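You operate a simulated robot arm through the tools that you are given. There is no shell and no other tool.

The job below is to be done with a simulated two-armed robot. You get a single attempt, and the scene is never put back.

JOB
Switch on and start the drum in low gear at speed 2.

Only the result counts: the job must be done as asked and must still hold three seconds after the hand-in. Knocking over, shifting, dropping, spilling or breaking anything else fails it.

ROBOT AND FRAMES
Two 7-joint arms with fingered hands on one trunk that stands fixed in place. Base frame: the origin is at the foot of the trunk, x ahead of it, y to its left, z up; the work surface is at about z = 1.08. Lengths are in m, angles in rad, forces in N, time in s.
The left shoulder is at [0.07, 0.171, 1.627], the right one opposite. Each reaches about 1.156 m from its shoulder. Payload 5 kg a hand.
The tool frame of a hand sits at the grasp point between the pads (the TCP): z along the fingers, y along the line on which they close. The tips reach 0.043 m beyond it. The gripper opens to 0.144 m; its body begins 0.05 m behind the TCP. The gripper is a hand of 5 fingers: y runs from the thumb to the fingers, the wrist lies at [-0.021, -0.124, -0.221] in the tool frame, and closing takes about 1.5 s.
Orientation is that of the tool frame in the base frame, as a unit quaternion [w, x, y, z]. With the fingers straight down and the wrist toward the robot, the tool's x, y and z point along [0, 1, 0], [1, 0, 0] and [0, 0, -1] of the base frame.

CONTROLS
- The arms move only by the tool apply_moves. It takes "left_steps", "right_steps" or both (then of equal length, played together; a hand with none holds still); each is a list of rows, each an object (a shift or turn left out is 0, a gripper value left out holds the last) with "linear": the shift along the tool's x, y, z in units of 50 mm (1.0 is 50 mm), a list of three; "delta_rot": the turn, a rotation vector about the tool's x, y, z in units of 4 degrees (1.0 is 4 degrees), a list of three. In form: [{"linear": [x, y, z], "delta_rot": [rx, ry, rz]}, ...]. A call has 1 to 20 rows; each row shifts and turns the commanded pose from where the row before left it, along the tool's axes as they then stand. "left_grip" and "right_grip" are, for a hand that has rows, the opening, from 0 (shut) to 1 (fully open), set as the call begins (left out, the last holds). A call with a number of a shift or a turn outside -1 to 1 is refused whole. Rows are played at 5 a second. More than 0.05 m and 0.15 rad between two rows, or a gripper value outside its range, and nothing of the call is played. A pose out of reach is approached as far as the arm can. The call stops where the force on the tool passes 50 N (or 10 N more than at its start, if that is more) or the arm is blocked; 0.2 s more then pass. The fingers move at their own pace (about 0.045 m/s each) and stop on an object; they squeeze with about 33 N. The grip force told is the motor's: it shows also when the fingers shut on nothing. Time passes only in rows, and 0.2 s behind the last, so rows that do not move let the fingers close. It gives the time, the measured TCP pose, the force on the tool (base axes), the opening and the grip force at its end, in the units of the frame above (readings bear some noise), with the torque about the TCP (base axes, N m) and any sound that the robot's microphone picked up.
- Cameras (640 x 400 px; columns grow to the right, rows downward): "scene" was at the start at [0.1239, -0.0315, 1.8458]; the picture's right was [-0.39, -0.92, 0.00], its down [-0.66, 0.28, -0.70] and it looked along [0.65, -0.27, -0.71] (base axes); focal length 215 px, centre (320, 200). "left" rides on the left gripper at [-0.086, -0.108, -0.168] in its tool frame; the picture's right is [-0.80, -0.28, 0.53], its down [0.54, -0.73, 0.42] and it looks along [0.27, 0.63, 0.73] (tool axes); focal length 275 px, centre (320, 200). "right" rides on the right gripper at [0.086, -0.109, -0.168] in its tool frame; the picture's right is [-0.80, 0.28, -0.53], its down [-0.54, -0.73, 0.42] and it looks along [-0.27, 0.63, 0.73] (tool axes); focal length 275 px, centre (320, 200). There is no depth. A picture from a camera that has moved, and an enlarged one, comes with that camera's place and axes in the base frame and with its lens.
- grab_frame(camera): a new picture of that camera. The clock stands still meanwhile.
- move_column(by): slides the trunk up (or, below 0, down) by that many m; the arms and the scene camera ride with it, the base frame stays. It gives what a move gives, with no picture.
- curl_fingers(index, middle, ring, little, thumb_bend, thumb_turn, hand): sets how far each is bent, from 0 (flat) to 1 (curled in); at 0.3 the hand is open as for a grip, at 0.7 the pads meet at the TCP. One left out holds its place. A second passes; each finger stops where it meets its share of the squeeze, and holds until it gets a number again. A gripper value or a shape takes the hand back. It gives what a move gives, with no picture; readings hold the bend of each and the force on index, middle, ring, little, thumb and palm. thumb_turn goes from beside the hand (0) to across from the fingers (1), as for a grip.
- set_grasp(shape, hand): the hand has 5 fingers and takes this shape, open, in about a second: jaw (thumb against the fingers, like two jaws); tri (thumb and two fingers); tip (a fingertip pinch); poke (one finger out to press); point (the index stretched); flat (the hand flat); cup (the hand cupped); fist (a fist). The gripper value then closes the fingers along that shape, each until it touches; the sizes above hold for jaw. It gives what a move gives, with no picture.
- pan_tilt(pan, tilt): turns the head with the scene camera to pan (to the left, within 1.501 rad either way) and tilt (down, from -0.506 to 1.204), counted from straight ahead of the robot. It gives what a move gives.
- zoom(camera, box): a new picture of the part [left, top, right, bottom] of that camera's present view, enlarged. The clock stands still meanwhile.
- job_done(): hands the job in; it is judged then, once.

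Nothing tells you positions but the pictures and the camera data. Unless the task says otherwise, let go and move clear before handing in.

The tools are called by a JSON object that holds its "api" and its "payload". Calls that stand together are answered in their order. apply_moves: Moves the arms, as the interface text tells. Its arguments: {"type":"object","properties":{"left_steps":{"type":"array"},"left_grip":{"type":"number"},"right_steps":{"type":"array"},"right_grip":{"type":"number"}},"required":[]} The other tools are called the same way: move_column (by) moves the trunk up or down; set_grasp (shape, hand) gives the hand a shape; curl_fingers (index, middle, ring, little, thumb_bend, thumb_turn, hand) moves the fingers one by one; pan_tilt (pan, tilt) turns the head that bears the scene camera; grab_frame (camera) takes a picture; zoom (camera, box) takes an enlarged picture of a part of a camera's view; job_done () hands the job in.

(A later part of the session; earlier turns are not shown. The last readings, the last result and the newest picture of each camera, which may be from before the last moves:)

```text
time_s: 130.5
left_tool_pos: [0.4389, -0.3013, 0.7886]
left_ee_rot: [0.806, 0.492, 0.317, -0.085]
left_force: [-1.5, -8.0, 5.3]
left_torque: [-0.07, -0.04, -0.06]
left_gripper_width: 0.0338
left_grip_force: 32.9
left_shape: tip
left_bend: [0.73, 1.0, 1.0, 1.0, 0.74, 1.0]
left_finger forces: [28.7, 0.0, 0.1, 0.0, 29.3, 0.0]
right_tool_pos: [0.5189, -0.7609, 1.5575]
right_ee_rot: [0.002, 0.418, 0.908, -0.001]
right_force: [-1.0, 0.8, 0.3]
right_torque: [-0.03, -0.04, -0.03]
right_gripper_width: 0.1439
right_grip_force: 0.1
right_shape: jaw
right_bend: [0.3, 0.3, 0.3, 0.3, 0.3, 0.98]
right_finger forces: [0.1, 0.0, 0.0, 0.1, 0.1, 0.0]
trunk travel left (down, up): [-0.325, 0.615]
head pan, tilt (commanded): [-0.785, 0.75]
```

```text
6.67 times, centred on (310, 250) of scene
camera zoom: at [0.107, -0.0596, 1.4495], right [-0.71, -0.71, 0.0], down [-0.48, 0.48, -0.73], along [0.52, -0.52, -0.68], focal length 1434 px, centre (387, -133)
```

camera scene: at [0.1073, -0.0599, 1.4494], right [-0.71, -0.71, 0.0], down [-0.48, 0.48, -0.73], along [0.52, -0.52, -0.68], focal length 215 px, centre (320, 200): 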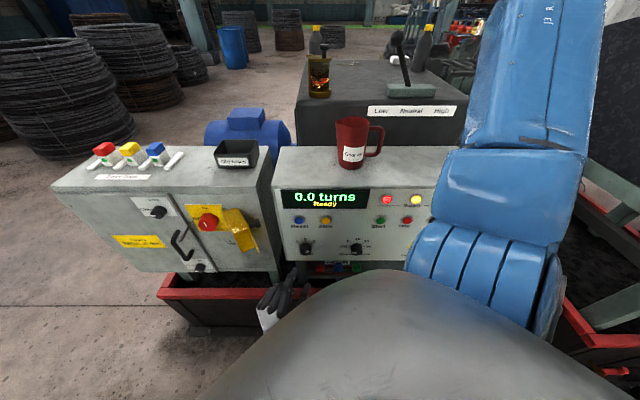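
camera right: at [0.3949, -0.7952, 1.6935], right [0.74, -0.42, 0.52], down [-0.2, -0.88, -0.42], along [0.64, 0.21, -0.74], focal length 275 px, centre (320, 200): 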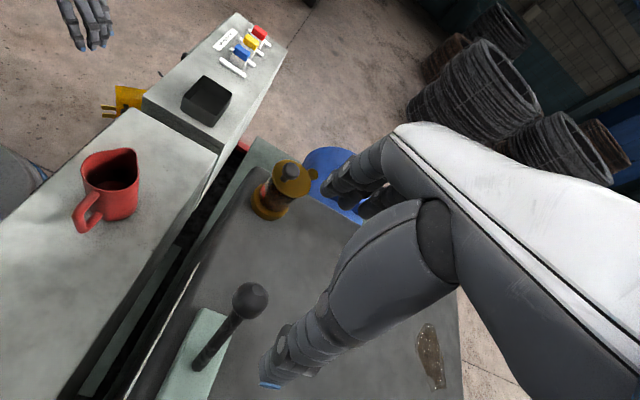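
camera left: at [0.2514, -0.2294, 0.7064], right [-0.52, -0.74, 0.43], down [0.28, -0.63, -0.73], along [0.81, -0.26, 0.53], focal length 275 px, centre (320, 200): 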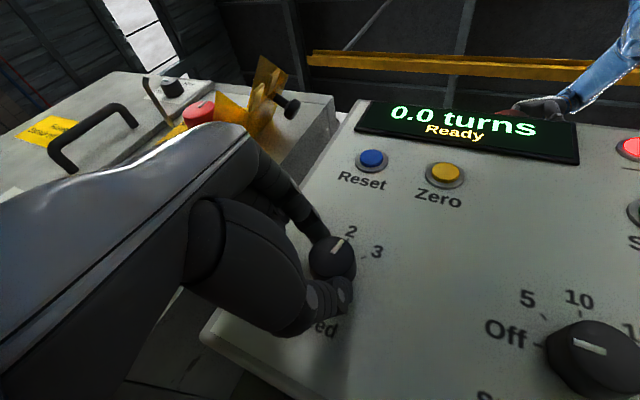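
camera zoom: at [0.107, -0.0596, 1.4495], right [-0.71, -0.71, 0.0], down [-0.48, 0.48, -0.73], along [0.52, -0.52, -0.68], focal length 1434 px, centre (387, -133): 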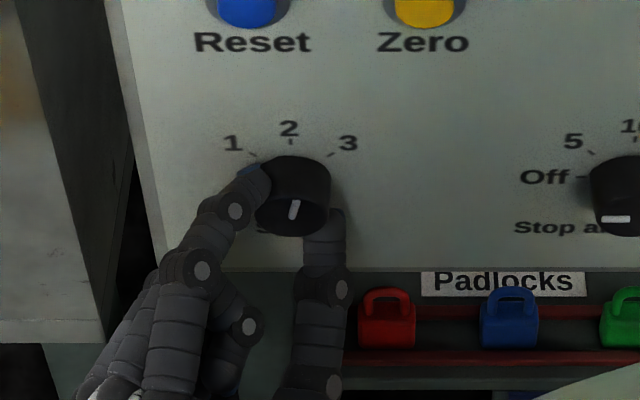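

Now about 30° turned with low forces. I'll go on to 2 in small steps while watching the pinch position.

{"api": "apply_moves", "payload": {"left_steps": [{"linear": [0, -0.024, 0], "delta_rot": [-0.432, 0.034, -0.9]}, {"linear": [0, -0.024, 0], "delta_rot": [-0.432, 0.034, -0.9]}, {"linear": [0, -0.024, 0], "delta_rot": [-0.432, 0.034, -0.9]}]}}

{"api": "zoom", "payload": {"camera": "left", "box": [280, 190, 440, 320]}}

{"api": "grab_frame", "payload": {"camera": "scene"}}

```text
time_s: 131.3
left_tool_pos: [0.4376, -0.3046, 0.7855]
left_ee_rot: [0.815, 0.424, 0.369, -0.143]
left_force: [-0.5, -7.5, 5.0]
left_torque: [-0.06, -0.11, -0.11]
left_gripper_width: 0.034
left_grip_force: 32.7
left_shape: tip
left_bend: [0.73, 1.0, 1.0, 1.0, 0.74, 1.0]
left_finger forces: [28.7, 0.1, 0.0, 0.0, 30.2, 0.0]
right_tool_pos: [0.5176, -0.7603, 1.5566]
right_ee_rot: [0.002, 0.418, 0.909, 0.0]
right_force: [-0.4, 0.6, 0.2]
right_torque: [-0.02, 0.01, 0.0]
right_gripper_width: 0.144
right_grip_force: 0.0
right_shape: jaw
right_bend: [0.3, 0.3, 0.3, 0.3, 0.3, 0.98]
right_finger forces: [0.0, 0.0, 0.0, 0.1, 0.1, 0.1]
trunk travel left (down, up): [-0.325, 0.615]
head pan, tilt (commanded): [-0.785, 0.75]
```

```text
3.08 times, centred on (360, 255) of left
camera zoom: at [0.2389, -0.2422, 0.7227], right [-0.45, -0.66, 0.61], down [0.18, -0.73, -0.66], along [0.88, -0.19, 0.44], focal length 847 px, centre (197, 31)
```

zoom: 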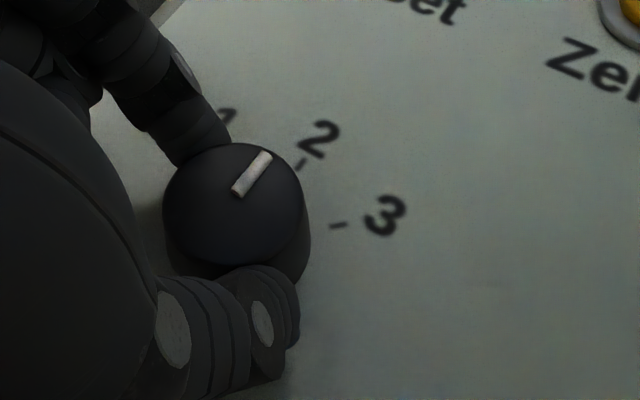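

```text
taken
camera scene: at [0.1072, -0.0595, 1.4494], right [-0.71, -0.71, 0.0], down [-0.48, 0.48, -0.73], along [0.52, -0.52, -0.68], focal length 215 px, centre (320, 200)
```

scene: 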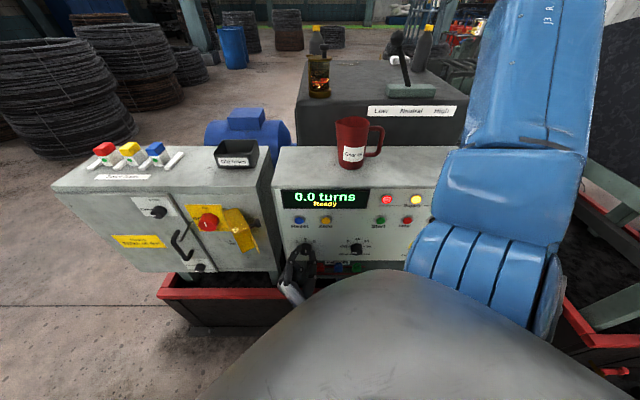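

The pointer is exactly on the tick for 2, the pinch is still centred and side force is small. I'll open the pinch gradually here.

{"api": "apply_moves", "payload": {"left_steps": [{}, {}, {}], "left_grip": 0.32}}

{"api": "zoom", "payload": {"camera": "left", "box": [280, 190, 440, 320]}}

```text
time_s: 132.1
left_tool_pos: [0.4371, -0.3021, 0.7851]
left_ee_rot: [0.815, 0.424, 0.369, -0.142]
left_force: [-0.5, -0.5, 0.2]
left_torque: [0.01, 0.03, -0.02]
left_gripper_width: 0.0461
left_grip_force: 0.1
left_shape: tip
left_bend: [0.73, 0.98, 0.99, 0.99, 0.74, 1.0]
left_finger forces: [0.0, 0.1, 0.0, 0.0, 0.0, 0.0]
right_tool_pos: [0.5178, -0.7594, 1.5563]
right_ee_rot: [0.001, 0.418, 0.908, 0.0]
right_force: [-1.0, -0.6, 1.7]
right_torque: [0.03, -0.03, 0.01]
right_gripper_width: 0.144
right_grip_force: 0.1
right_shape: jaw
right_bend: [0.3, 0.3, 0.3, 0.3, 0.3, 0.98]
right_finger forces: [0.0, 0.1, 0.0, 0.0, 0.0, 0.0]
trunk travel left (down, up): [-0.325, 0.615]
head pan, tilt (commanded): [-0.785, 0.75]
```

```text
3.08 times, centred on (360, 255) of left
camera zoom: at [0.2393, -0.2415, 0.7224], right [-0.44, -0.66, 0.61], down [0.18, -0.73, -0.66], along [0.88, -0.19, 0.44], focal length 847 px, centre (197, 31)
```

zoom: 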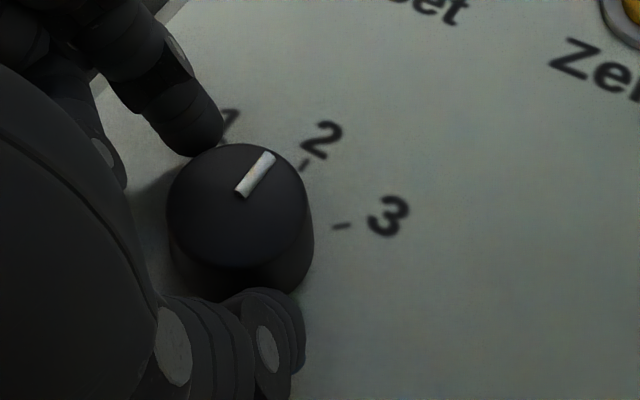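

The fingers are off the knob and it stays at 2. I'll open fully and retreat straight out.

{"api": "apply_moves", "payload": {"left_steps": [{}, {}, {}, {"linear": [-0.17, 0.015, -0.36]}, {"linear": [-0.21, 0.019, -0.45]}, {"linear": [-0.21, 0.019, -0.45]}, {"linear": [-0.21, 0.019, -0.45]}], "left_grip": 0.6}}

{"api": "zoom", "payload": {"camera": "left", "box": [280, 190, 480, 340]}}

{"api": "zoom", "payload": {"camera": "scene", "box": [270, 175, 430, 275]}}

```text
time_s: 133.7
left_tool_pos: [0.3696, -0.2338, 0.7845]
left_ee_rot: [0.815, 0.423, 0.369, -0.144]
left_force: [-0.6, 0.0, 0.5]
left_torque: [-0.02, 0.04, 0.0]
left_gripper_width: 0.086
left_grip_force: 0.1
left_shape: tip
left_bend: [0.3, 0.98, 0.99, 0.99, 0.66, 1.0]
left_finger forces: [0.0, 0.0, 0.1, 0.0, 0.0, 0.1]
right_tool_pos: [0.5183, -0.7597, 1.5579]
right_ee_rot: [0.001, 0.418, 0.908, 0.0]
right_force: [1.0, 0.0, 0.1]
right_torque: [0.01, -0.04, -0.02]
right_gripper_width: 0.1442
right_grip_force: 0.1
right_shape: jaw
right_bend: [0.3, 0.3, 0.3, 0.3, 0.3, 0.98]
right_finger forces: [0.1, 0.0, 0.0, 0.0, 0.1, 0.0]
trunk travel left (down, up): [-0.325, 0.615]
head pan, tilt (commanded): [-0.785, 0.75]
```

```text
2.67 times, centred on (380, 265) of left
camera zoom: at [0.1711, -0.174, 0.7216], right [-0.45, -0.66, 0.61], down [0.18, -0.73, -0.66], along [0.88, -0.19, 0.44], focal length 734 px, centre (160, 27)
```

zoom: 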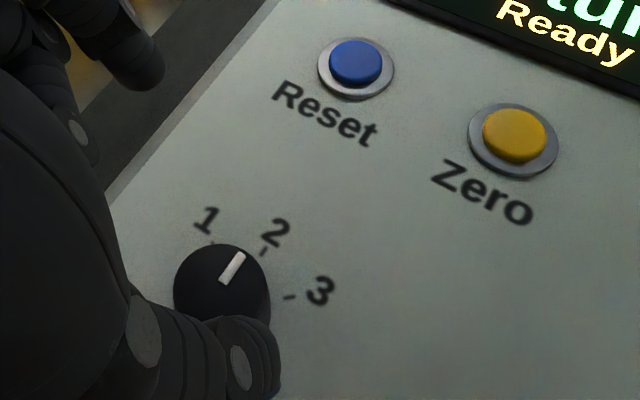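

```text
4.00 times, centred on (350, 225) of scene
camera zoom: at [0.107, -0.0582, 1.4495], right [-0.71, -0.71, 0.0], down [-0.48, 0.48, -0.73], along [0.52, -0.52, -0.68], focal length 860 px, centre (200, 100)
```

zoom: 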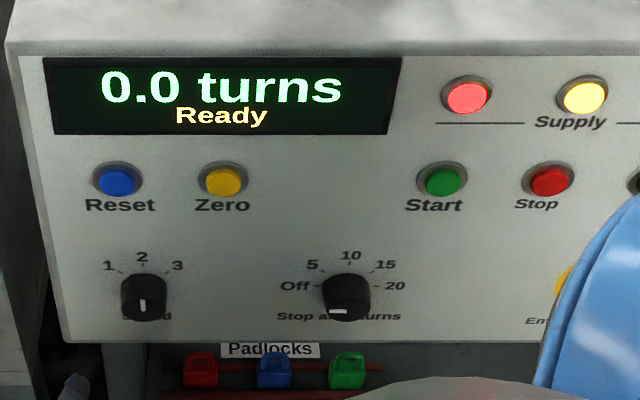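

Speed is at 2 and everything else reads as needed. Next is the Start button, which I place at about (0.291, -0.510, 0.949). I'll shut the pinch into a single point to press with, and turn the hand to point more to the right.

{"api": "apply_moves", "payload": {"left_steps": [{"delta_rot": [0.428, -0.038, 0.903]}, {"delta_rot": [0.428, -0.038, 0.903]}, {"delta_rot": [0.428, -0.038, 0.903]}, {"delta_rot": [0.428, -0.038, 0.903]}, {"delta_rot": [0.428, -0.038, 0.903]}, {"delta_rot": [0.428, -0.038, 0.903]}, {"delta_rot": [0.428, -0.038, 0.903]}, {"delta_rot": [0.428, -0.038, 0.903]}, {"delta_rot": [0, -1, 0]}, {"delta_rot": [0, -1, 0]}, {"delta_rot": [0, -1, 0]}, {"delta_rot": [0, -1, 0]}, {"delta_rot": [0, -1, 0]}], "left_grip": 0.0}}

{"api": "grab_frame", "payload": {"camera": "left"}}

{"api": "grab_frame", "payload": {"camera": "scene"}}

```text
time_s: 136.5
left_tool_pos: [0.3717, -0.237, 0.7854]
left_ee_rot: [0.8, 0.587, 0.087, -0.087]
left_force: [0.6, -0.3, -0.4]
left_torque: [-0.05, -0.04, -0.01]
left_gripper_width: 0.0
left_grip_force: 33.1
left_shape: tip
left_bend: [0.7, 1.0, 1.0, 1.0, 0.6, 1.0]
left_finger forces: [0.0, 0.0, 0.1, 0.0, 0.0, 0.0]
right_tool_pos: [0.5205, -0.7597, 1.557]
right_ee_rot: [0.0, 0.417, 0.909, -0.001]
right_force: [0.5, 0.0, 0.6]
right_torque: [-0.02, -0.01, 0.0]
right_gripper_width: 0.1442
right_grip_force: 0.2
right_shape: jaw
right_bend: [0.3, 0.3, 0.3, 0.3, 0.3, 0.98]
right_finger forces: [0.0, 0.1, 0.0, 0.0, 0.1, 0.0]
trunk travel left (down, up): [-0.325, 0.615]
head pan, tilt (commanded): [-0.785, 0.75]
```

```text
taken
camera left: at [0.2555, -0.1051, 0.6555], right [-0.82, -0.56, 0.09], down [0.37, -0.64, -0.68], along [0.44, -0.52, 0.73], focal length 275 px, centre (320, 200)
```

left: 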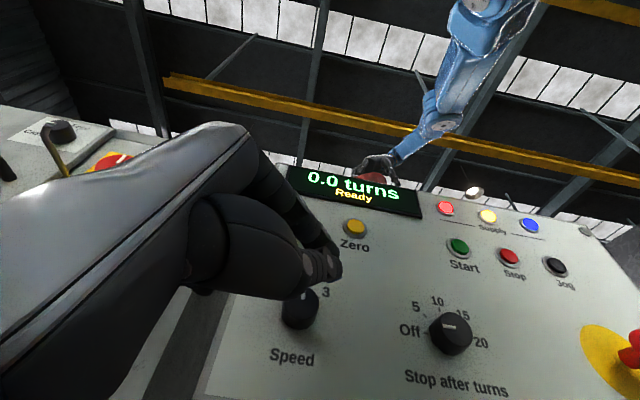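

```text
taken
camera scene: at [0.1082, -0.059, 1.4493], right [-0.71, -0.71, 0.0], down [-0.48, 0.48, -0.73], along [0.52, -0.52, -0.68], focal length 215 px, centre (320, 200)
```

scene: 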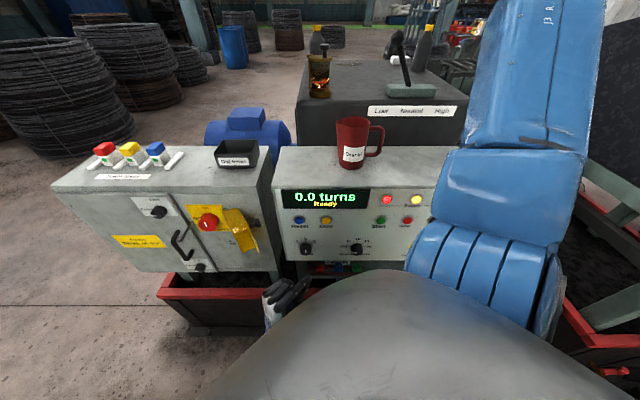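

The hand points right and inward with a clear view of Start, Stop and Jog. I'll slide right and up toward Start, staying off the panel.

{"api": "apply_moves", "payload": {"left_steps": [{"linear": [-0.609, 0.184, 0.629]}, {"linear": [-0.609, 0.184, 0.629]}, {"linear": [-0.609, 0.184, 0.629]}]}}

{"api": "grab_frame", "payload": {"camera": "left"}}

{"api": "grab_frame", "payload": {"camera": "scene"}}

```text
time_s: 137.3
left_tool_pos: [0.2929, -0.314, 0.861]
left_ee_rot: [0.8, 0.587, 0.088, -0.085]
left_force: [0.2, 0.5, -0.3]
left_torque: [-0.04, 0.02, 0.02]
left_gripper_width: 0.0001
left_grip_force: 32.8
left_shape: tip
left_bend: [0.7, 1.0, 1.0, 1.0, 0.6, 1.0]
left_finger forces: [0.0, 0.0, 0.0, 0.1, 0.0, 0.0]
right_tool_pos: [0.5186, -0.7597, 1.5578]
right_ee_rot: [0.001, 0.418, 0.909, 0.001]
right_force: [-0.2, -0.2, 0.6]
right_torque: [0.02, 0.03, 0.0]
right_gripper_width: 0.1442
right_grip_force: 0.1
right_shape: jaw
right_bend: [0.3, 0.3, 0.3, 0.3, 0.3, 0.98]
right_finger forces: [0.0, 0.1, 0.0, 0.0, 0.0, 0.0]
trunk travel left (down, up): [-0.325, 0.615]
head pan, tilt (commanded): [-0.785, 0.75]
```

```text
taken
camera left: at [0.1773, -0.1831, 0.7318], right [-0.82, -0.56, 0.09], down [0.37, -0.64, -0.68], along [0.44, -0.52, 0.73], focal length 275 px, centre (320, 200)
```

left: 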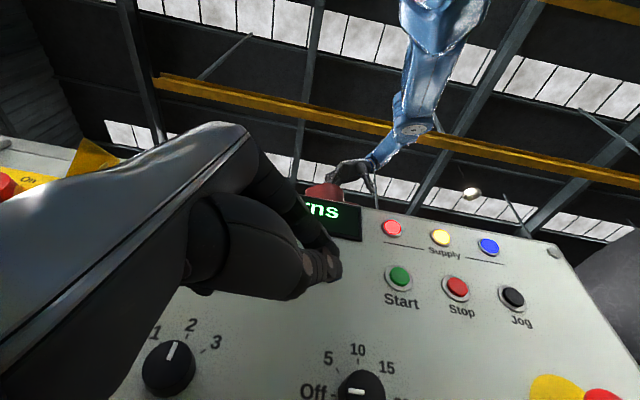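

```text
taken
camera scene: at [0.1069, -0.0594, 1.4494], right [-0.71, -0.71, 0.0], down [-0.48, 0.48, -0.73], along [0.52, -0.52, -0.68], focal length 215 px, centre (320, 200)
```

scene: 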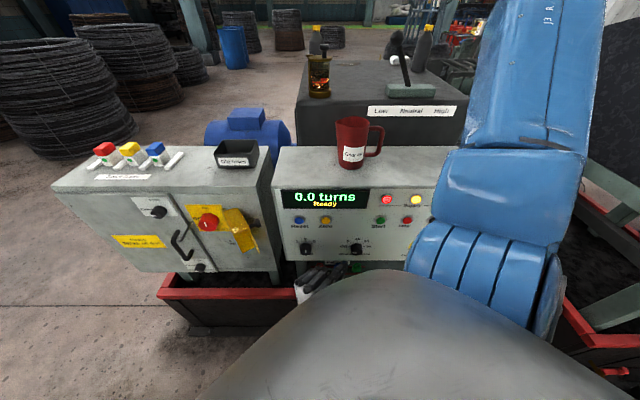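

No reach problems. I'll move a bit inward first for clearance from my own chest, then continue right and up.

{"api": "apply_moves", "payload": {"left_steps": [{"linear": [0.6, -0.032, 0.59]}, {"linear": [-0.609, 0.184, 0.629]}, {"linear": [-0.609, 0.184, 0.629]}]}}

{"api": "grab_frame", "payload": {"camera": "left"}}

{"api": "zoom", "payload": {"camera": "scene", "box": [280, 170, 440, 290]}}

```text
time_s: 138.1
left_tool_pos: [0.2697, -0.3953, 0.9105]
left_ee_rot: [0.799, 0.588, 0.085, -0.087]
left_force: [0.4, 0.0, -1.1]
left_torque: [0.01, 0.02, -0.03]
left_gripper_width: 0.0
left_grip_force: 32.4
left_shape: tip
left_bend: [0.7, 1.0, 1.0, 1.0, 0.6, 1.0]
left_finger forces: [0.0, 0.0, 0.0, 0.2, 0.0, 0.0]
right_tool_pos: [0.5176, -0.7601, 1.5573]
right_ee_rot: [0.001, 0.418, 0.908, 0.0]
right_force: [0.2, -0.3, -0.1]
right_torque: [0.07, -0.02, -0.02]
right_gripper_width: 0.1439
right_grip_force: 0.2
right_shape: jaw
right_bend: [0.3, 0.3, 0.3, 0.3, 0.3, 0.98]
right_finger forces: [0.1, 0.1, 0.0, 0.1, 0.0, 0.0]
trunk travel left (down, up): [-0.325, 0.615]
head pan, tilt (commanded): [-0.785, 0.75]
```

```text
taken
camera left: at [0.155, -0.2649, 0.7816], right [-0.82, -0.56, 0.09], down [0.37, -0.64, -0.68], along [0.44, -0.52, 0.73], focal length 275 px, centre (320, 200)
```

left: 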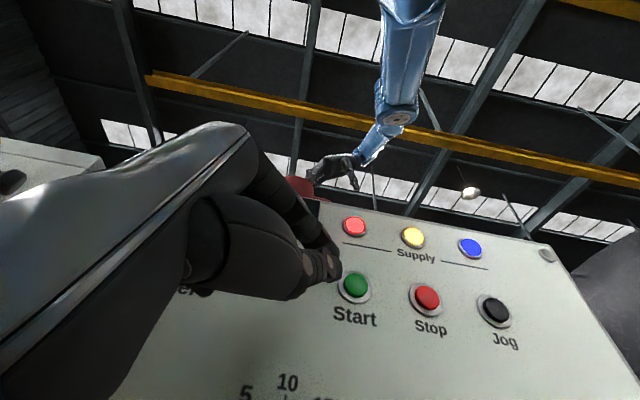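

```text
3.33 times, centred on (360, 230) of scene
camera zoom: at [0.1069, -0.0592, 1.4494], right [-0.71, -0.71, 0.0], down [-0.48, 0.48, -0.73], along [0.52, -0.52, -0.68], focal length 717 px, centre (187, 100)
```

zoom: 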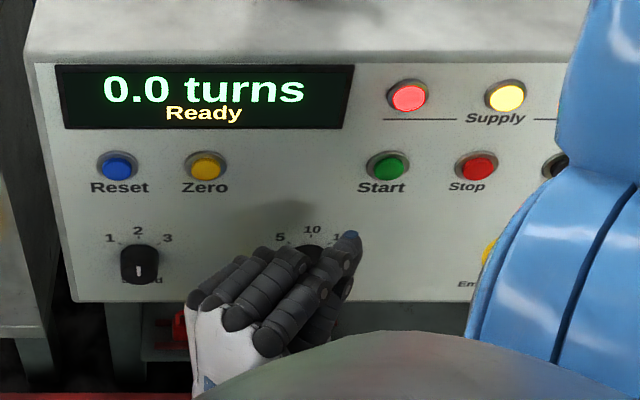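

The closed fingertips are about 45 mm below-left of Start, which I now place at (a = 0.154, z = 0.947). I'll move to a point about 35 mm in front of it.

{"api": "apply_moves", "payload": {"left_steps": [{"linear": [-0.088, 0.068, 0.522]}, {"linear": [-0.088, 0.068, 0.522]}]}}

{"api": "grab_frame", "payload": {"camera": "left"}}

{"api": "zoom", "payload": {"camera": "scene", "box": [330, 190, 430, 260]}}

```text
time_s: 138.7
left_tool_pos: [0.2674, -0.4378, 0.923]
left_ee_rot: [0.795, 0.594, 0.089, -0.085]
left_force: [0.1, -0.7, 0.9]
left_torque: [-0.01, -0.04, 0.03]
left_gripper_width: 0.0001
left_grip_force: 32.4
left_shape: tip
left_bend: [0.7, 1.0, 1.0, 1.0, 0.6, 1.0]
left_finger forces: [0.0, 0.0, 0.0, 0.0, 0.0, 0.1]
right_tool_pos: [0.5184, -0.7604, 1.5571]
right_ee_rot: [0.0, 0.418, 0.909, 0.0]
right_force: [0.3, -0.3, -0.3]
right_torque: [0.0, -0.02, 0.01]
right_gripper_width: 0.144
right_grip_force: 0.1
right_shape: jaw
right_bend: [0.3, 0.3, 0.3, 0.3, 0.3, 0.98]
right_finger forces: [0.1, 0.0, 0.0, 0.0, 0.0, 0.1]
trunk travel left (down, up): [-0.325, 0.615]
head pan, tilt (commanded): [-0.785, 0.75]
```

```text
taken
camera left: at [0.1517, -0.3054, 0.7952], right [-0.82, -0.57, 0.08], down [0.37, -0.62, -0.69], along [0.44, -0.53, 0.72], focal length 275 px, centre (320, 200)
```

left: 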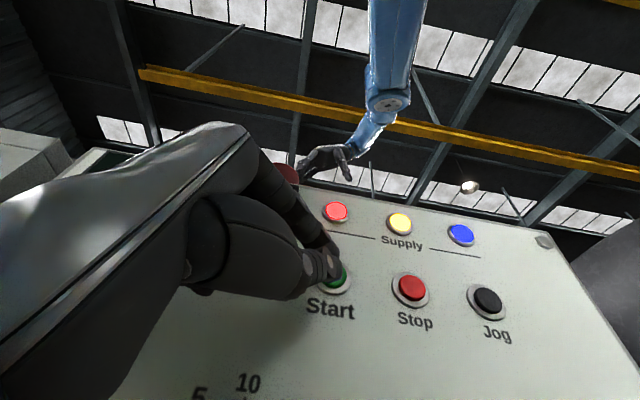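

```text
5.71 times, centred on (380, 225) of scene
camera zoom: at [0.1079, -0.0596, 1.4492], right [-0.71, -0.71, 0.0], down [-0.48, 0.48, -0.73], along [0.52, -0.52, -0.68], focal length 1229 px, centre (-23, 57)
```

zoom: 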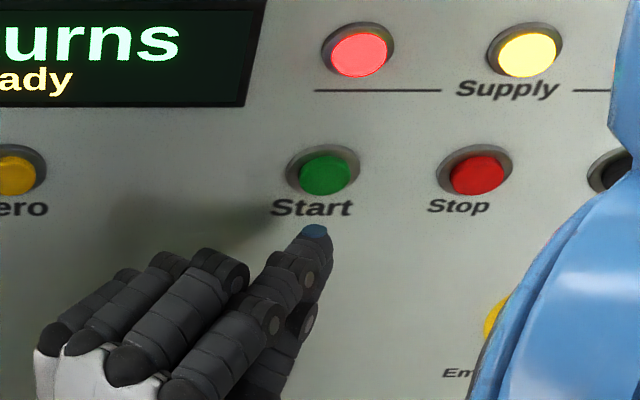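

The measured hand is about a centimetre below where I commanded it. I'll let it settle and read again.

{"api": "apply_moves", "payload": {"left_steps": [{}, {}]}}

{"api": "pan_tilt", "payload": {"pan": -0.5, "tilt": 1.1}}

{"api": "grab_frame", "payload": {"camera": "scene"}}

```text
time_s: 139.3
left_tool_pos: [0.2663, -0.437, 0.9221]
left_ee_rot: [0.795, 0.593, 0.09, -0.085]
left_force: [-0.3, 0.7, -0.3]
left_torque: [-0.03, 0.01, 0.0]
left_gripper_width: 0.0001
left_grip_force: 33.1
left_shape: tip
left_bend: [0.7, 1.0, 1.0, 1.0, 0.6, 1.0]
left_finger forces: [0.0, 0.1, 0.0, 0.1, 0.0, 0.0]
right_tool_pos: [0.5186, -0.7585, 1.5583]
right_ee_rot: [0.001, 0.417, 0.909, -0.001]
right_force: [0.4, 0.3, -0.2]
right_torque: [0.04, 0.03, 0.01]
right_gripper_width: 0.1438
right_grip_force: 0.0
right_shape: jaw
right_bend: [0.3, 0.3, 0.3, 0.3, 0.3, 0.98]
right_finger forces: [0.1, 0.0, 0.0, 0.1, 0.0, 0.0]
trunk travel left (down, up): [-0.325, 0.615]
head pan, tilt (commanded): [-0.785, 0.75]
```

```text
time_s: 140.1
left_tool_pos: [0.2666, -0.4384, 0.9218]
left_ee_rot: [0.795, 0.594, 0.088, -0.085]
left_force: [0.0, 0.1, 0.1]
left_torque: [0.02, 0.01, -0.02]
left_gripper_width: 0.0
left_grip_force: 32.7
left_shape: tip
left_bend: [0.7, 1.0, 1.0, 1.0, 0.6, 1.0]
left_finger forces: [0.0, 0.0, 0.1, 0.0, 0.0, 0.0]
right_tool_pos: [0.5193, -0.7605, 1.5582]
right_ee_rot: [0.0, 0.418, 0.908, -0.001]
right_force: [-0.1, -0.1, 0.3]
right_torque: [-0.01, -0.01, -0.04]
right_gripper_width: 0.1439
right_grip_force: 0.1
right_shape: jaw
right_bend: [0.3, 0.3, 0.3, 0.3, 0.3, 0.98]
right_finger forces: [0.1, 0.0, 0.0, 0.1, 0.1, 0.1]
trunk travel left (down, up): [-0.325, 0.615]
head pan, tilt (commanded): [-0.499, 1.1]
```

```text
taken
camera scene: at [0.1045, -0.0307, 1.4237], right [-0.48, -0.88, 0.0], down [-0.78, 0.43, -0.45], along [0.4, -0.22, -0.89], focal length 215 px, centre (320, 200)
```

scene: 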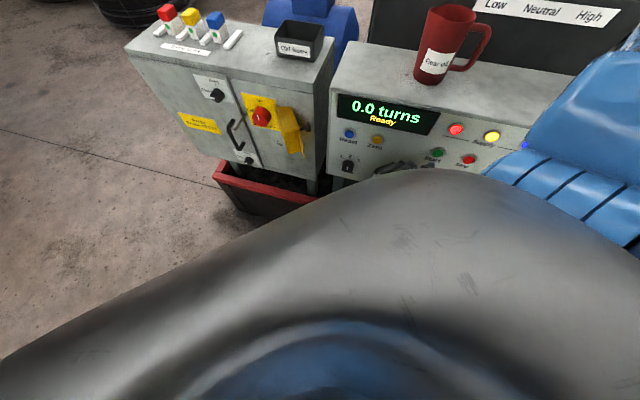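

It settled about 1 cm low, probably the arm brushing my own body. I'll correct upward while moving further inward, and look again.

{"api": "pan_tilt", "payload": {"pan": -0.785, "tilt": 0.75}}

{"api": "apply_moves", "payload": {"left_steps": [{"linear": [0.05, 0.15, 0.24]}, {"linear": [0.05, 0.15, 0.24]}]}}

{"api": "grab_frame", "payload": {"camera": "left"}}

{"api": "zoom", "payload": {"camera": "scene", "box": [330, 190, 430, 260]}}

```text
time_s: 140.9
left_tool_pos: [0.268, -0.4366, 0.9239]
left_ee_rot: [0.795, 0.594, 0.087, -0.085]
left_force: [-0.4, 0.9, -0.3]
left_torque: [-0.01, 0.0, -0.04]
left_gripper_width: 0.0
left_grip_force: 33.2
left_shape: tip
left_bend: [0.7, 1.0, 1.0, 1.0, 0.6, 1.0]
left_finger forces: [0.0, 0.0, 0.0, 0.0, 0.0, 0.0]
right_tool_pos: [0.5188, -0.7601, 1.5579]
right_ee_rot: [0.001, 0.417, 0.909, -0.001]
right_force: [-0.6, -0.3, 0.9]
right_torque: [-0.01, 0.01, 0.03]
right_gripper_width: 0.1442
right_grip_force: 0.1
right_shape: jaw
right_bend: [0.3, 0.3, 0.3, 0.3, 0.3, 0.98]
right_finger forces: [0.0, 0.0, 0.1, 0.0, 0.1, 0.1]
trunk travel left (down, up): [-0.325, 0.615]
head pan, tilt (commanded): [-0.785, 0.75]
```

```text
time_s: 141.8
left_tool_pos: [0.2775, -0.4422, 0.9098]
left_ee_rot: [0.783, 0.609, 0.099, -0.085]
left_force: [-0.3, -0.2, 0.4]
left_torque: [-0.02, -0.01, -0.02]
left_gripper_width: 0.0
left_grip_force: 32.7
left_shape: tip
left_bend: [0.7, 1.0, 1.0, 1.0, 0.6, 1.0]
left_finger forces: [0.0, 0.0, 0.0, 0.1, 0.0, 0.0]
right_tool_pos: [0.5191, -0.7599, 1.5575]
right_ee_rot: [0.0, 0.418, 0.909, 0.0]
right_force: [-0.1, -0.1, -0.8]
right_torque: [0.01, -0.01, -0.04]
right_gripper_width: 0.1438
right_grip_force: 0.2
right_shape: jaw
right_bend: [0.3, 0.3, 0.3, 0.3, 0.3, 0.98]
right_finger forces: [0.0, 0.1, 0.0, 0.0, 0.1, 0.0]
trunk travel left (down, up): [-0.325, 0.615]
head pan, tilt (commanded): [-0.785, 0.75]
stopped in row 2 (left hand): the arm was blocked; the commanded pose is now the measured one
```

```text
taken
camera left: at [0.1586, -0.3061, 0.7902], right [-0.81, -0.58, 0.07], down [0.36, -0.59, -0.72], along [0.45, -0.56, 0.69], focal length 275 px, centre (320, 200)
```

left: 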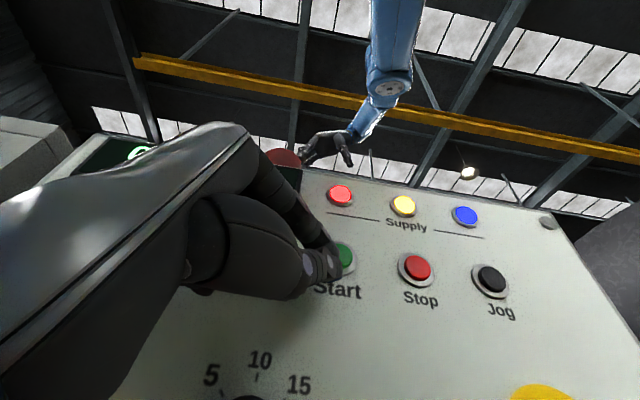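

```text
5.71 times, centred on (380, 225) of scene
camera zoom: at [0.1077, -0.0588, 1.4494], right [-0.71, -0.71, 0.0], down [-0.48, 0.48, -0.73], along [0.52, -0.52, -0.68], focal length 1229 px, centre (-23, 57)
```

zoom: 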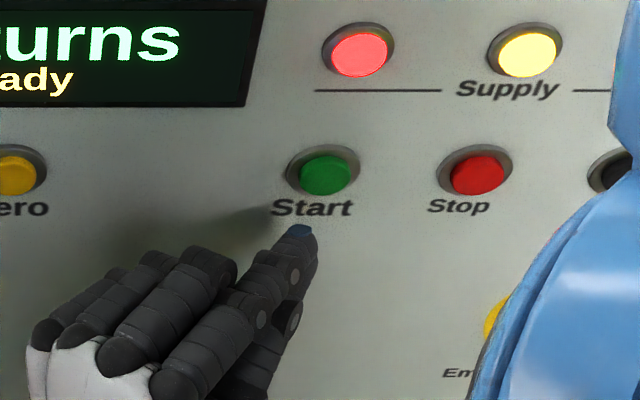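

Upward motion is blocked by my own torso. The speed knob sat lower relative to the shoulder and worked, so I'll back the hand down-left, raise the trunk by 0.15 m, and approach Start from that more favourable height.

{"api": "apply_moves", "payload": {"left_steps": [{"linear": [0.598, -0.365, -0.63]}, {"linear": [0.598, -0.365, -0.63]}, {"linear": [0.598, -0.365, -0.63]}]}}

{"api": "move_column", "payload": {"by": 0.15}}

{"api": "grab_frame", "payload": {"camera": "left"}}

{"api": "grab_frame", "payload": {"camera": "scene"}}

```text
time_s: 142.6
left_tool_pos: [0.3431, -0.3674, 0.8145]
left_ee_rot: [0.783, 0.608, 0.098, -0.085]
left_force: [0.5, -0.1, 0.0]
left_torque: [0.0, 0.0, -0.02]
left_gripper_width: 0.0
left_grip_force: 32.8
left_shape: tip
left_bend: [0.7, 1.0, 1.0, 1.0, 0.6, 1.0]
left_finger forces: [0.0, 0.0, 0.0, 0.0, 0.1, 0.1]
right_tool_pos: [0.5184, -0.7586, 1.557]
right_ee_rot: [0.001, 0.418, 0.909, -0.001]
right_force: [0.1, 0.4, -0.5]
right_torque: [0.0, 0.01, 0.0]
right_gripper_width: 0.1442
right_grip_force: 0.0
right_shape: jaw
right_bend: [0.3, 0.3, 0.3, 0.3, 0.3, 0.98]
right_finger forces: [0.0, 0.0, 0.0, 0.1, 0.0, 0.0]
trunk travel left (down, up): [-0.325, 0.615]
head pan, tilt (commanded): [-0.785, 0.75]
```

```text
time_s: 144.3
left_tool_pos: [0.3435, -0.3669, 0.9644]
left_ee_rot: [0.783, 0.608, 0.098, -0.086]
left_force: [0.1, 0.6, 0.5]
left_torque: [-0.01, 0.02, 0.0]
left_gripper_width: 0.0
left_grip_force: 33.0
left_shape: tip
left_bend: [0.7, 1.0, 1.0, 1.0, 0.6, 1.0]
left_finger forces: [0.1, 0.0, 0.0, 0.0, 0.0, 0.0]
right_tool_pos: [0.5193, -0.7595, 1.7069]
right_ee_rot: [0.0, 0.418, 0.908, -0.001]
right_force: [0.1, -0.4, 0.5]
right_torque: [-0.01, 0.02, 0.03]
right_gripper_width: 0.144
right_grip_force: 0.0
right_shape: jaw
right_bend: [0.3, 0.3, 0.3, 0.3, 0.3, 0.98]
right_finger forces: [0.0, 0.1, 0.0, 0.0, 0.0, 0.0]
trunk travel left (down, up): [-0.475, 0.465]
head pan, tilt (commanded): [-0.785, 0.75]
```

```text
taken
camera left: at [0.2252, -0.2314, 0.845], right [-0.81, -0.58, 0.07], down [0.36, -0.6, -0.72], along [0.45, -0.56, 0.69], focal length 275 px, centre (320, 200)
```

left: 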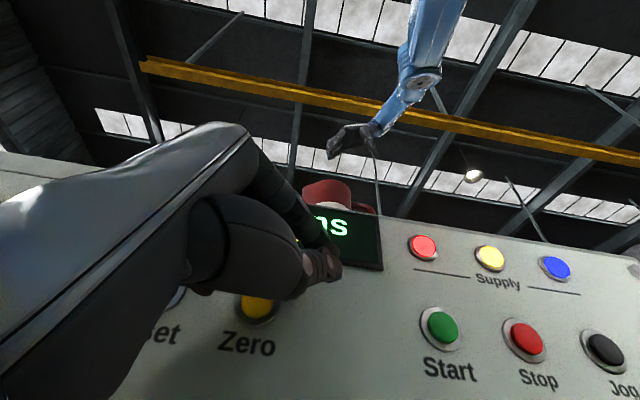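

```text
taken
camera scene: at [0.1079, -0.059, 1.5993], right [-0.71, -0.71, 0.0], down [-0.48, 0.48, -0.73], along [0.52, -0.52, -0.68], focal length 215 px, centre (320, 200)
```

scene: 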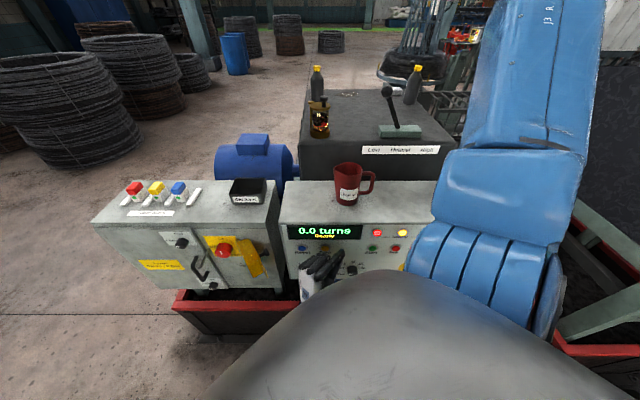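

With the trunk higher the arm moves freely; the folded fingers are near the Zero button though, so I'll back out slightly and reduce the hand's swing so the fingertips lead clearly.

{"api": "apply_moves", "payload": {"left_steps": [{"linear": [-0.28, 0, -0.29]}, {"linear": [-0.06, 0, 0], "delta_rot": [0, 1, 0]}, {"linear": [-0.06, 0, 0], "delta_rot": [0, 1, 0]}, {"linear": [-0.06, 0, 0], "delta_rot": [0, 1, 0]}]}}

{"api": "grab_frame", "payload": {"camera": "left"}}

{"api": "zoom", "payload": {"camera": "scene", "box": [280, 190, 440, 300]}}

```text
time_s: 145.3
left_tool_pos: [0.3213, -0.3537, 0.9673]
left_ee_rot: [0.769, 0.613, 0.18, -0.021]
left_force: [-0.2, -0.7, -0.1]
left_torque: [0.02, -0.02, 0.06]
left_gripper_width: 0.0
left_grip_force: 33.1
left_shape: tip
left_bend: [0.7, 1.0, 1.0, 1.0, 0.6, 1.0]
left_finger forces: [0.1, 0.0, 0.0, 0.1, 0.0, 0.1]
right_tool_pos: [0.5176, -0.7595, 1.7089]
right_ee_rot: [0.001, 0.419, 0.908, -0.001]
right_force: [-0.8, 0.4, 1.1]
right_torque: [-0.02, -0.06, 0.01]
right_gripper_width: 0.1442
right_grip_force: 0.0
right_shape: jaw
right_bend: [0.3, 0.3, 0.3, 0.3, 0.3, 0.98]
right_finger forces: [0.0, 0.0, 0.0, 0.0, 0.1, 0.0]
trunk travel left (down, up): [-0.475, 0.465]
head pan, tilt (commanded): [-0.785, 0.75]
```

```text
taken
camera left: at [0.1713, -0.2379, 0.8614], right [-0.68, -0.73, 0.07], down [0.43, -0.48, -0.77], along [0.59, -0.49, 0.64], focal length 275 px, centre (320, 200)
```

left: 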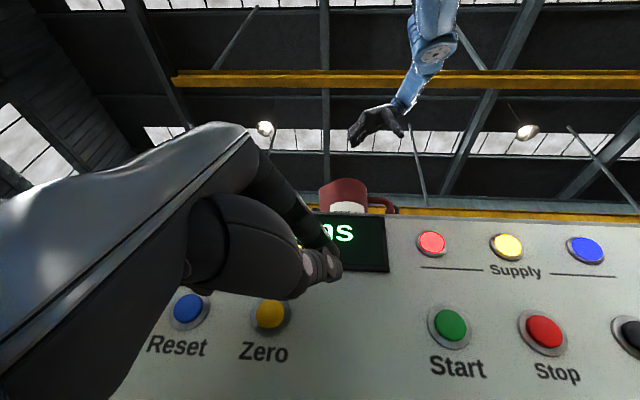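

```text
3.64 times, centred on (360, 245) of scene
camera zoom: at [0.1067, -0.0586, 1.5995], right [-0.71, -0.71, 0.0], down [-0.48, 0.48, -0.73], along [0.52, -0.52, -0.68], focal length 782 px, centre (174, 36)
```

zoom: 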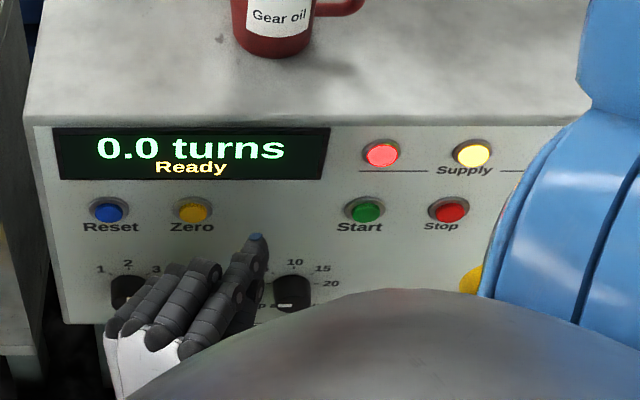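

The swing is down to about 32° and the fingertips lead. I'll move right toward Start in steps.

{"api": "apply_moves", "payload": {"left_steps": [{"linear": [-0.45, -0.434, 0.447]}, {"linear": [-0.45, -0.434, 0.447]}, {"linear": [-0.45, -0.434, 0.447]}]}}

{"api": "grab_frame", "payload": {"camera": "left"}}

{"api": "zoom", "payload": {"camera": "scene", "box": [280, 190, 440, 300]}}

```text
time_s: 146.3
left_tool_pos: [0.2749, -0.4122, 0.8888]
left_ee_rot: [0.749, 0.637, 0.181, -0.021]
left_force: [-0.2, -0.2, 0.5]
left_torque: [0.02, -0.01, -0.02]
left_gripper_width: 0.0
left_grip_force: 33.1
left_shape: tip
left_bend: [0.7, 1.0, 1.0, 1.0, 0.6, 1.0]
left_finger forces: [0.0, 0.1, 0.0, 0.0, 0.0, 0.1]
left hand out of reach, approached as far as the arm can: row 3
right_tool_pos: [0.5192, -0.7585, 1.7081]
right_ee_rot: [0.0, 0.418, 0.909, -0.001]
right_force: [0.1, 0.6, 0.6]
right_torque: [-0.03, -0.02, 0.01]
right_gripper_width: 0.144
right_grip_force: 0.1
right_shape: jaw
right_bend: [0.3, 0.3, 0.3, 0.3, 0.3, 0.98]
right_finger forces: [0.0, 0.0, 0.0, 0.1, 0.1, 0.0]
trunk travel left (down, up): [-0.475, 0.465]
head pan, tilt (commanded): [-0.785, 0.75]
stopped in row 3 (left hand): the arm was blocked; the commanded pose is now the measured one
```

```text
taken
camera left: at [0.1241, -0.2896, 0.7907], right [-0.69, -0.73, 0.03], down [0.42, -0.43, -0.8], along [0.59, -0.53, 0.6], focal length 275 px, centre (320, 200)
```

left: 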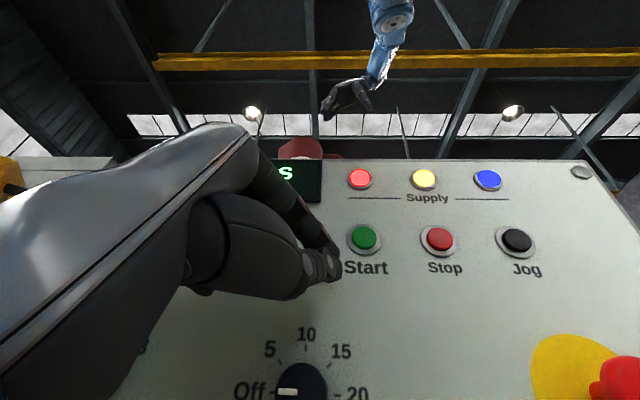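

```text
3.64 times, centred on (360, 245) of scene
camera zoom: at [0.1077, -0.058, 1.5995], right [-0.71, -0.71, 0.0], down [-0.48, 0.48, -0.73], along [0.52, -0.52, -0.68], focal length 782 px, centre (174, 36)
```

zoom: 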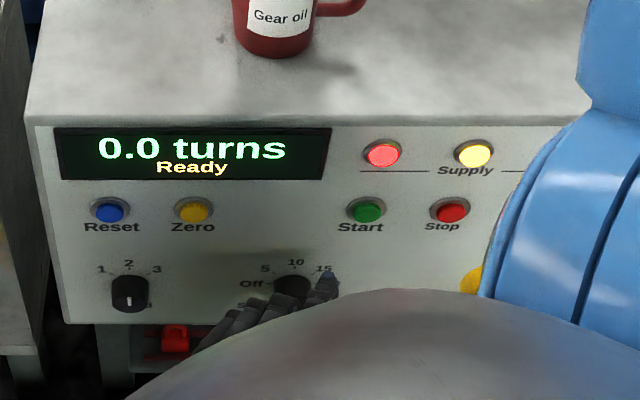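

The arm is blocked there again. A better way is the hand pointing downward with the index stretched out, coming from above, so I'll first bring the left hand back to the free space on the left.

{"api": "apply_moves", "payload": {"left_steps": [{"linear": [0.659, 0.451, -0.429]}, {"linear": [0.659, 0.451, -0.429]}, {"linear": [0.659, 0.451, -0.429]}, {"linear": [0.659, 0.451, -0.429]}, {"linear": [0.53, 0.43, -0.62]}, {"linear": [0.53, 0.43, -0.62]}, {"linear": [0.53, 0.43, -0.62]}, {"linear": [0.53, 0.43, -0.62]}, {"linear": [0.53, 0.43, -0.62]}]}}

{"api": "grab_frame", "payload": {"camera": "scene"}}

{"api": "zoom", "payload": {"camera": "scene", "box": [280, 200, 420, 290]}}

```text
time_s: 147.7
left_tool_pos: [0.4254, -0.2234, 0.9377]
left_ee_rot: [0.749, 0.638, 0.177, -0.026]
left_force: [-35.5, 4.9, -6.3]
left_torque: [-0.39, 0.51, 2.7]
left_gripper_width: 0.0003
left_grip_force: 32.4
left_shape: tip
left_bend: [0.7, 1.0, 1.0, 1.0, 0.6, 1.0]
left_finger forces: [0.1, 0.1, 0.0, 56.2, 0.1, 0.1]
right_tool_pos: [0.5137, -0.7569, 1.7107]
right_ee_rot: [0.003, 0.418, 0.908, -0.002]
right_force: [-0.2, 1.1, 0.4]
right_torque: [0.0, 0.04, 0.02]
right_gripper_width: 0.1441
right_grip_force: 0.0
right_shape: jaw
right_bend: [0.3, 0.3, 0.3, 0.3, 0.3, 0.98]
right_finger forces: [0.0, 0.0, 0.1, 0.0, 0.0, 0.1]
trunk travel left (down, up): [-0.475, 0.465]
head pan, tilt (commanded): [-0.785, 0.75]
stopped in row 6 (left hand): the force on the tool passed its limit at 57 N (the readings are from after the stop); the commanded pose is now the measured one
```

```text
taken
camera scene: at [0.1019, -0.057, 1.5998], right [-0.71, -0.71, 0.0], down [-0.48, 0.48, -0.73], along [0.52, -0.52, -0.68], focal length 215 px, centre (320, 200)
```

scene: 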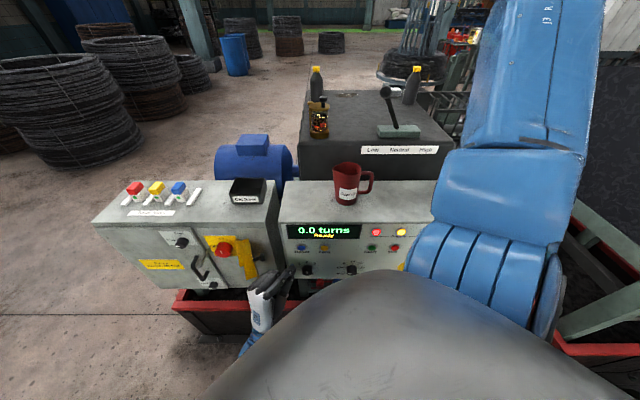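

```text
4.44 times, centred on (350, 245) of scene
camera zoom: at [0.1019, -0.057, 1.5998], right [-0.71, -0.71, 0.0], down [-0.48, 0.48, -0.73], along [0.52, -0.52, -0.68], focal length 956 px, centre (187, 0)
```

zoom: 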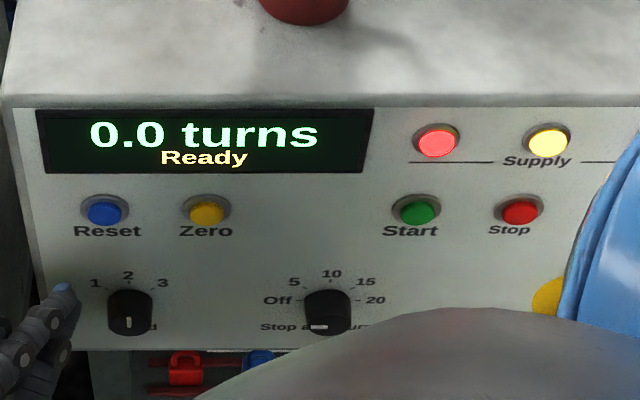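

My folded little finger bumped the small black knob beside the flap and the move stopped. I'll move away from it and outward, then check that nothing changed.

{"api": "apply_moves", "payload": {"left_steps": [{"linear": [-0.42, -0.09, -0.325]}, {"linear": [-0.42, -0.09, -0.325]}]}}

{"api": "zoom", "payload": {"camera": "scene", "box": [150, 210, 310, 310]}}

{"api": "grab_frame", "payload": {"camera": "left"}}

```text
time_s: 148.3
left_tool_pos: [0.3815, -0.2013, 0.9395]
left_ee_rot: [0.75, 0.637, 0.178, -0.024]
left_force: [-0.6, 1.1, 0.5]
left_torque: [0.04, 0.0, 0.07]
left_gripper_width: 0.0001
left_grip_force: 33.4
left_shape: tip
left_bend: [0.7, 1.0, 1.0, 1.0, 0.6, 1.0]
left_finger forces: [0.0, 0.0, 0.0, 0.1, 0.1, 0.0]
right_tool_pos: [0.5146, -0.7582, 1.7092]
right_ee_rot: [0.002, 0.419, 0.908, 0.0]
right_force: [-1.9, 0.9, 0.0]
right_torque: [-0.01, -0.1, -0.05]
right_gripper_width: 0.1442
right_grip_force: 0.0
right_shape: jaw
right_bend: [0.3, 0.3, 0.3, 0.3, 0.3, 0.98]
right_finger forces: [0.1, 0.0, 0.0, 0.0, 0.0, 0.0]
trunk travel left (down, up): [-0.475, 0.465]
head pan, tilt (commanded): [-0.785, 0.75]
```

```text
4.00 times, centred on (230, 260) of scene
camera zoom: at [0.1051, -0.0575, 1.5998], right [-0.71, -0.71, 0.0], down [-0.48, 0.48, -0.73], along [0.52, -0.52, -0.68], focal length 860 px, centre (680, -40)
```

zoom: 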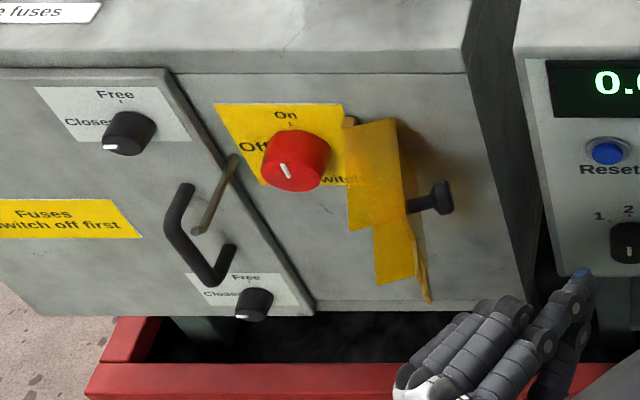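

```text
taken
camera left: at [0.2328, -0.0768, 0.8421], right [-0.69, -0.72, 0.03], down [0.42, -0.44, -0.8], along [0.59, -0.54, 0.6], focal length 275 px, centre (320, 200)
```

left: 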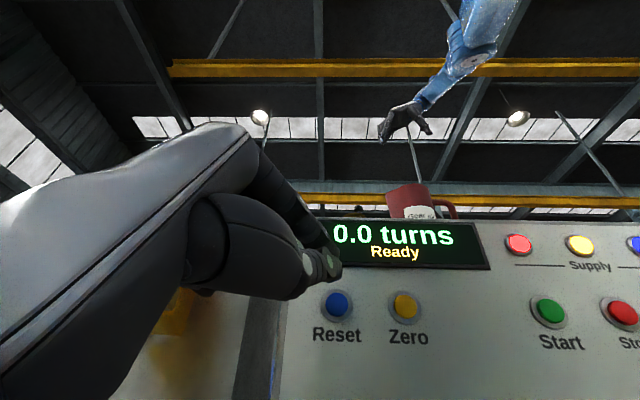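

The black knob belongs to the yellow lock-out flap, and my bump has swung the flap partway around its hinge. I want to put it back as it was, so let me look at it closely.

{"api": "zoom", "payload": {"camera": "scene", "box": [190, 225, 270, 295]}}

{"api": "pan_tilt", "payload": {"pan": -0.6, "tilt": 0.75}}

{"api": "zoom", "payload": {"camera": "scene", "box": [200, 200, 320, 300]}}

```text
5.71 times, centred on (230, 260) of scene
camera zoom: at [0.1051, -0.0575, 1.5998], right [-0.71, -0.71, 0.0], down [-0.48, 0.48, -0.73], along [0.52, -0.52, -0.68], focal length 1229 px, centre (834, -143)
```

zoom: 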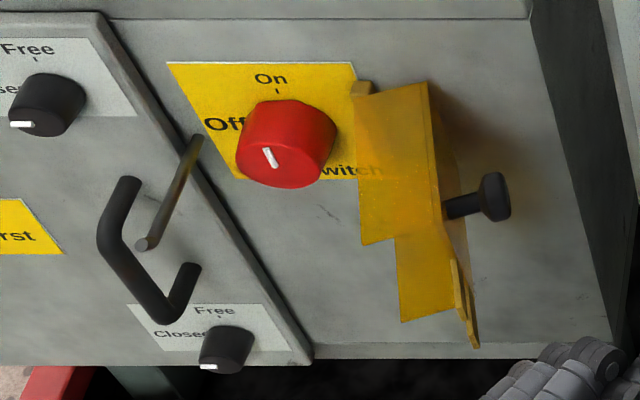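

```text
time_s: 149.0
left_tool_pos: [0.3838, -0.2012, 0.9389]
left_ee_rot: [0.749, 0.637, 0.179, -0.025]
left_force: [-1.1, 0.5, -0.1]
left_torque: [-0.01, -0.01, -0.02]
left_gripper_width: 0.0001
left_grip_force: 33.1
left_shape: tip
left_bend: [0.7, 1.0, 1.0, 1.0, 0.6, 1.0]
left_finger forces: [0.1, 0.1, 0.0, 0.0, 0.0, 0.0]
right_tool_pos: [0.5176, -0.7598, 1.7087]
right_ee_rot: [0.001, 0.418, 0.908, -0.002]
right_force: [1.0, -0.3, -0.2]
right_torque: [0.02, -0.02, 0.0]
right_gripper_width: 0.1442
right_grip_force: 0.1
right_shape: jaw
right_bend: [0.3, 0.3, 0.3, 0.3, 0.3, 0.98]
right_finger forces: [0.0, 0.1, 0.0, 0.0, 0.1, 0.0]
trunk travel left (down, up): [-0.475, 0.465]
head pan, tilt (commanded): [-0.6, 0.75]
```

```text
4.00 times, centred on (260, 250) of scene
camera zoom: at [0.1168, -0.0471, 1.5995], right [-0.57, -0.82, 0.0], down [-0.56, 0.39, -0.73], along [0.6, -0.41, -0.68], focal length 860 px, centre (560, 0)
```

zoom: 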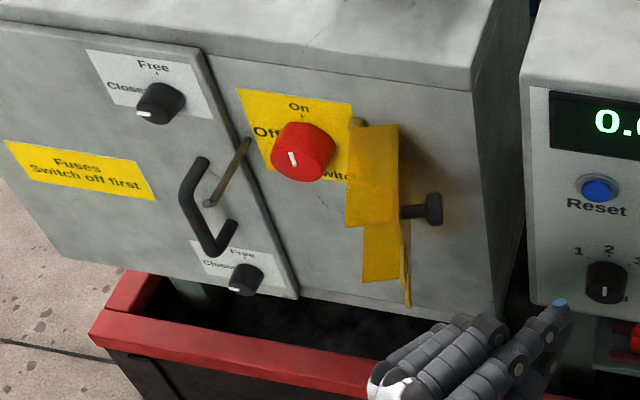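

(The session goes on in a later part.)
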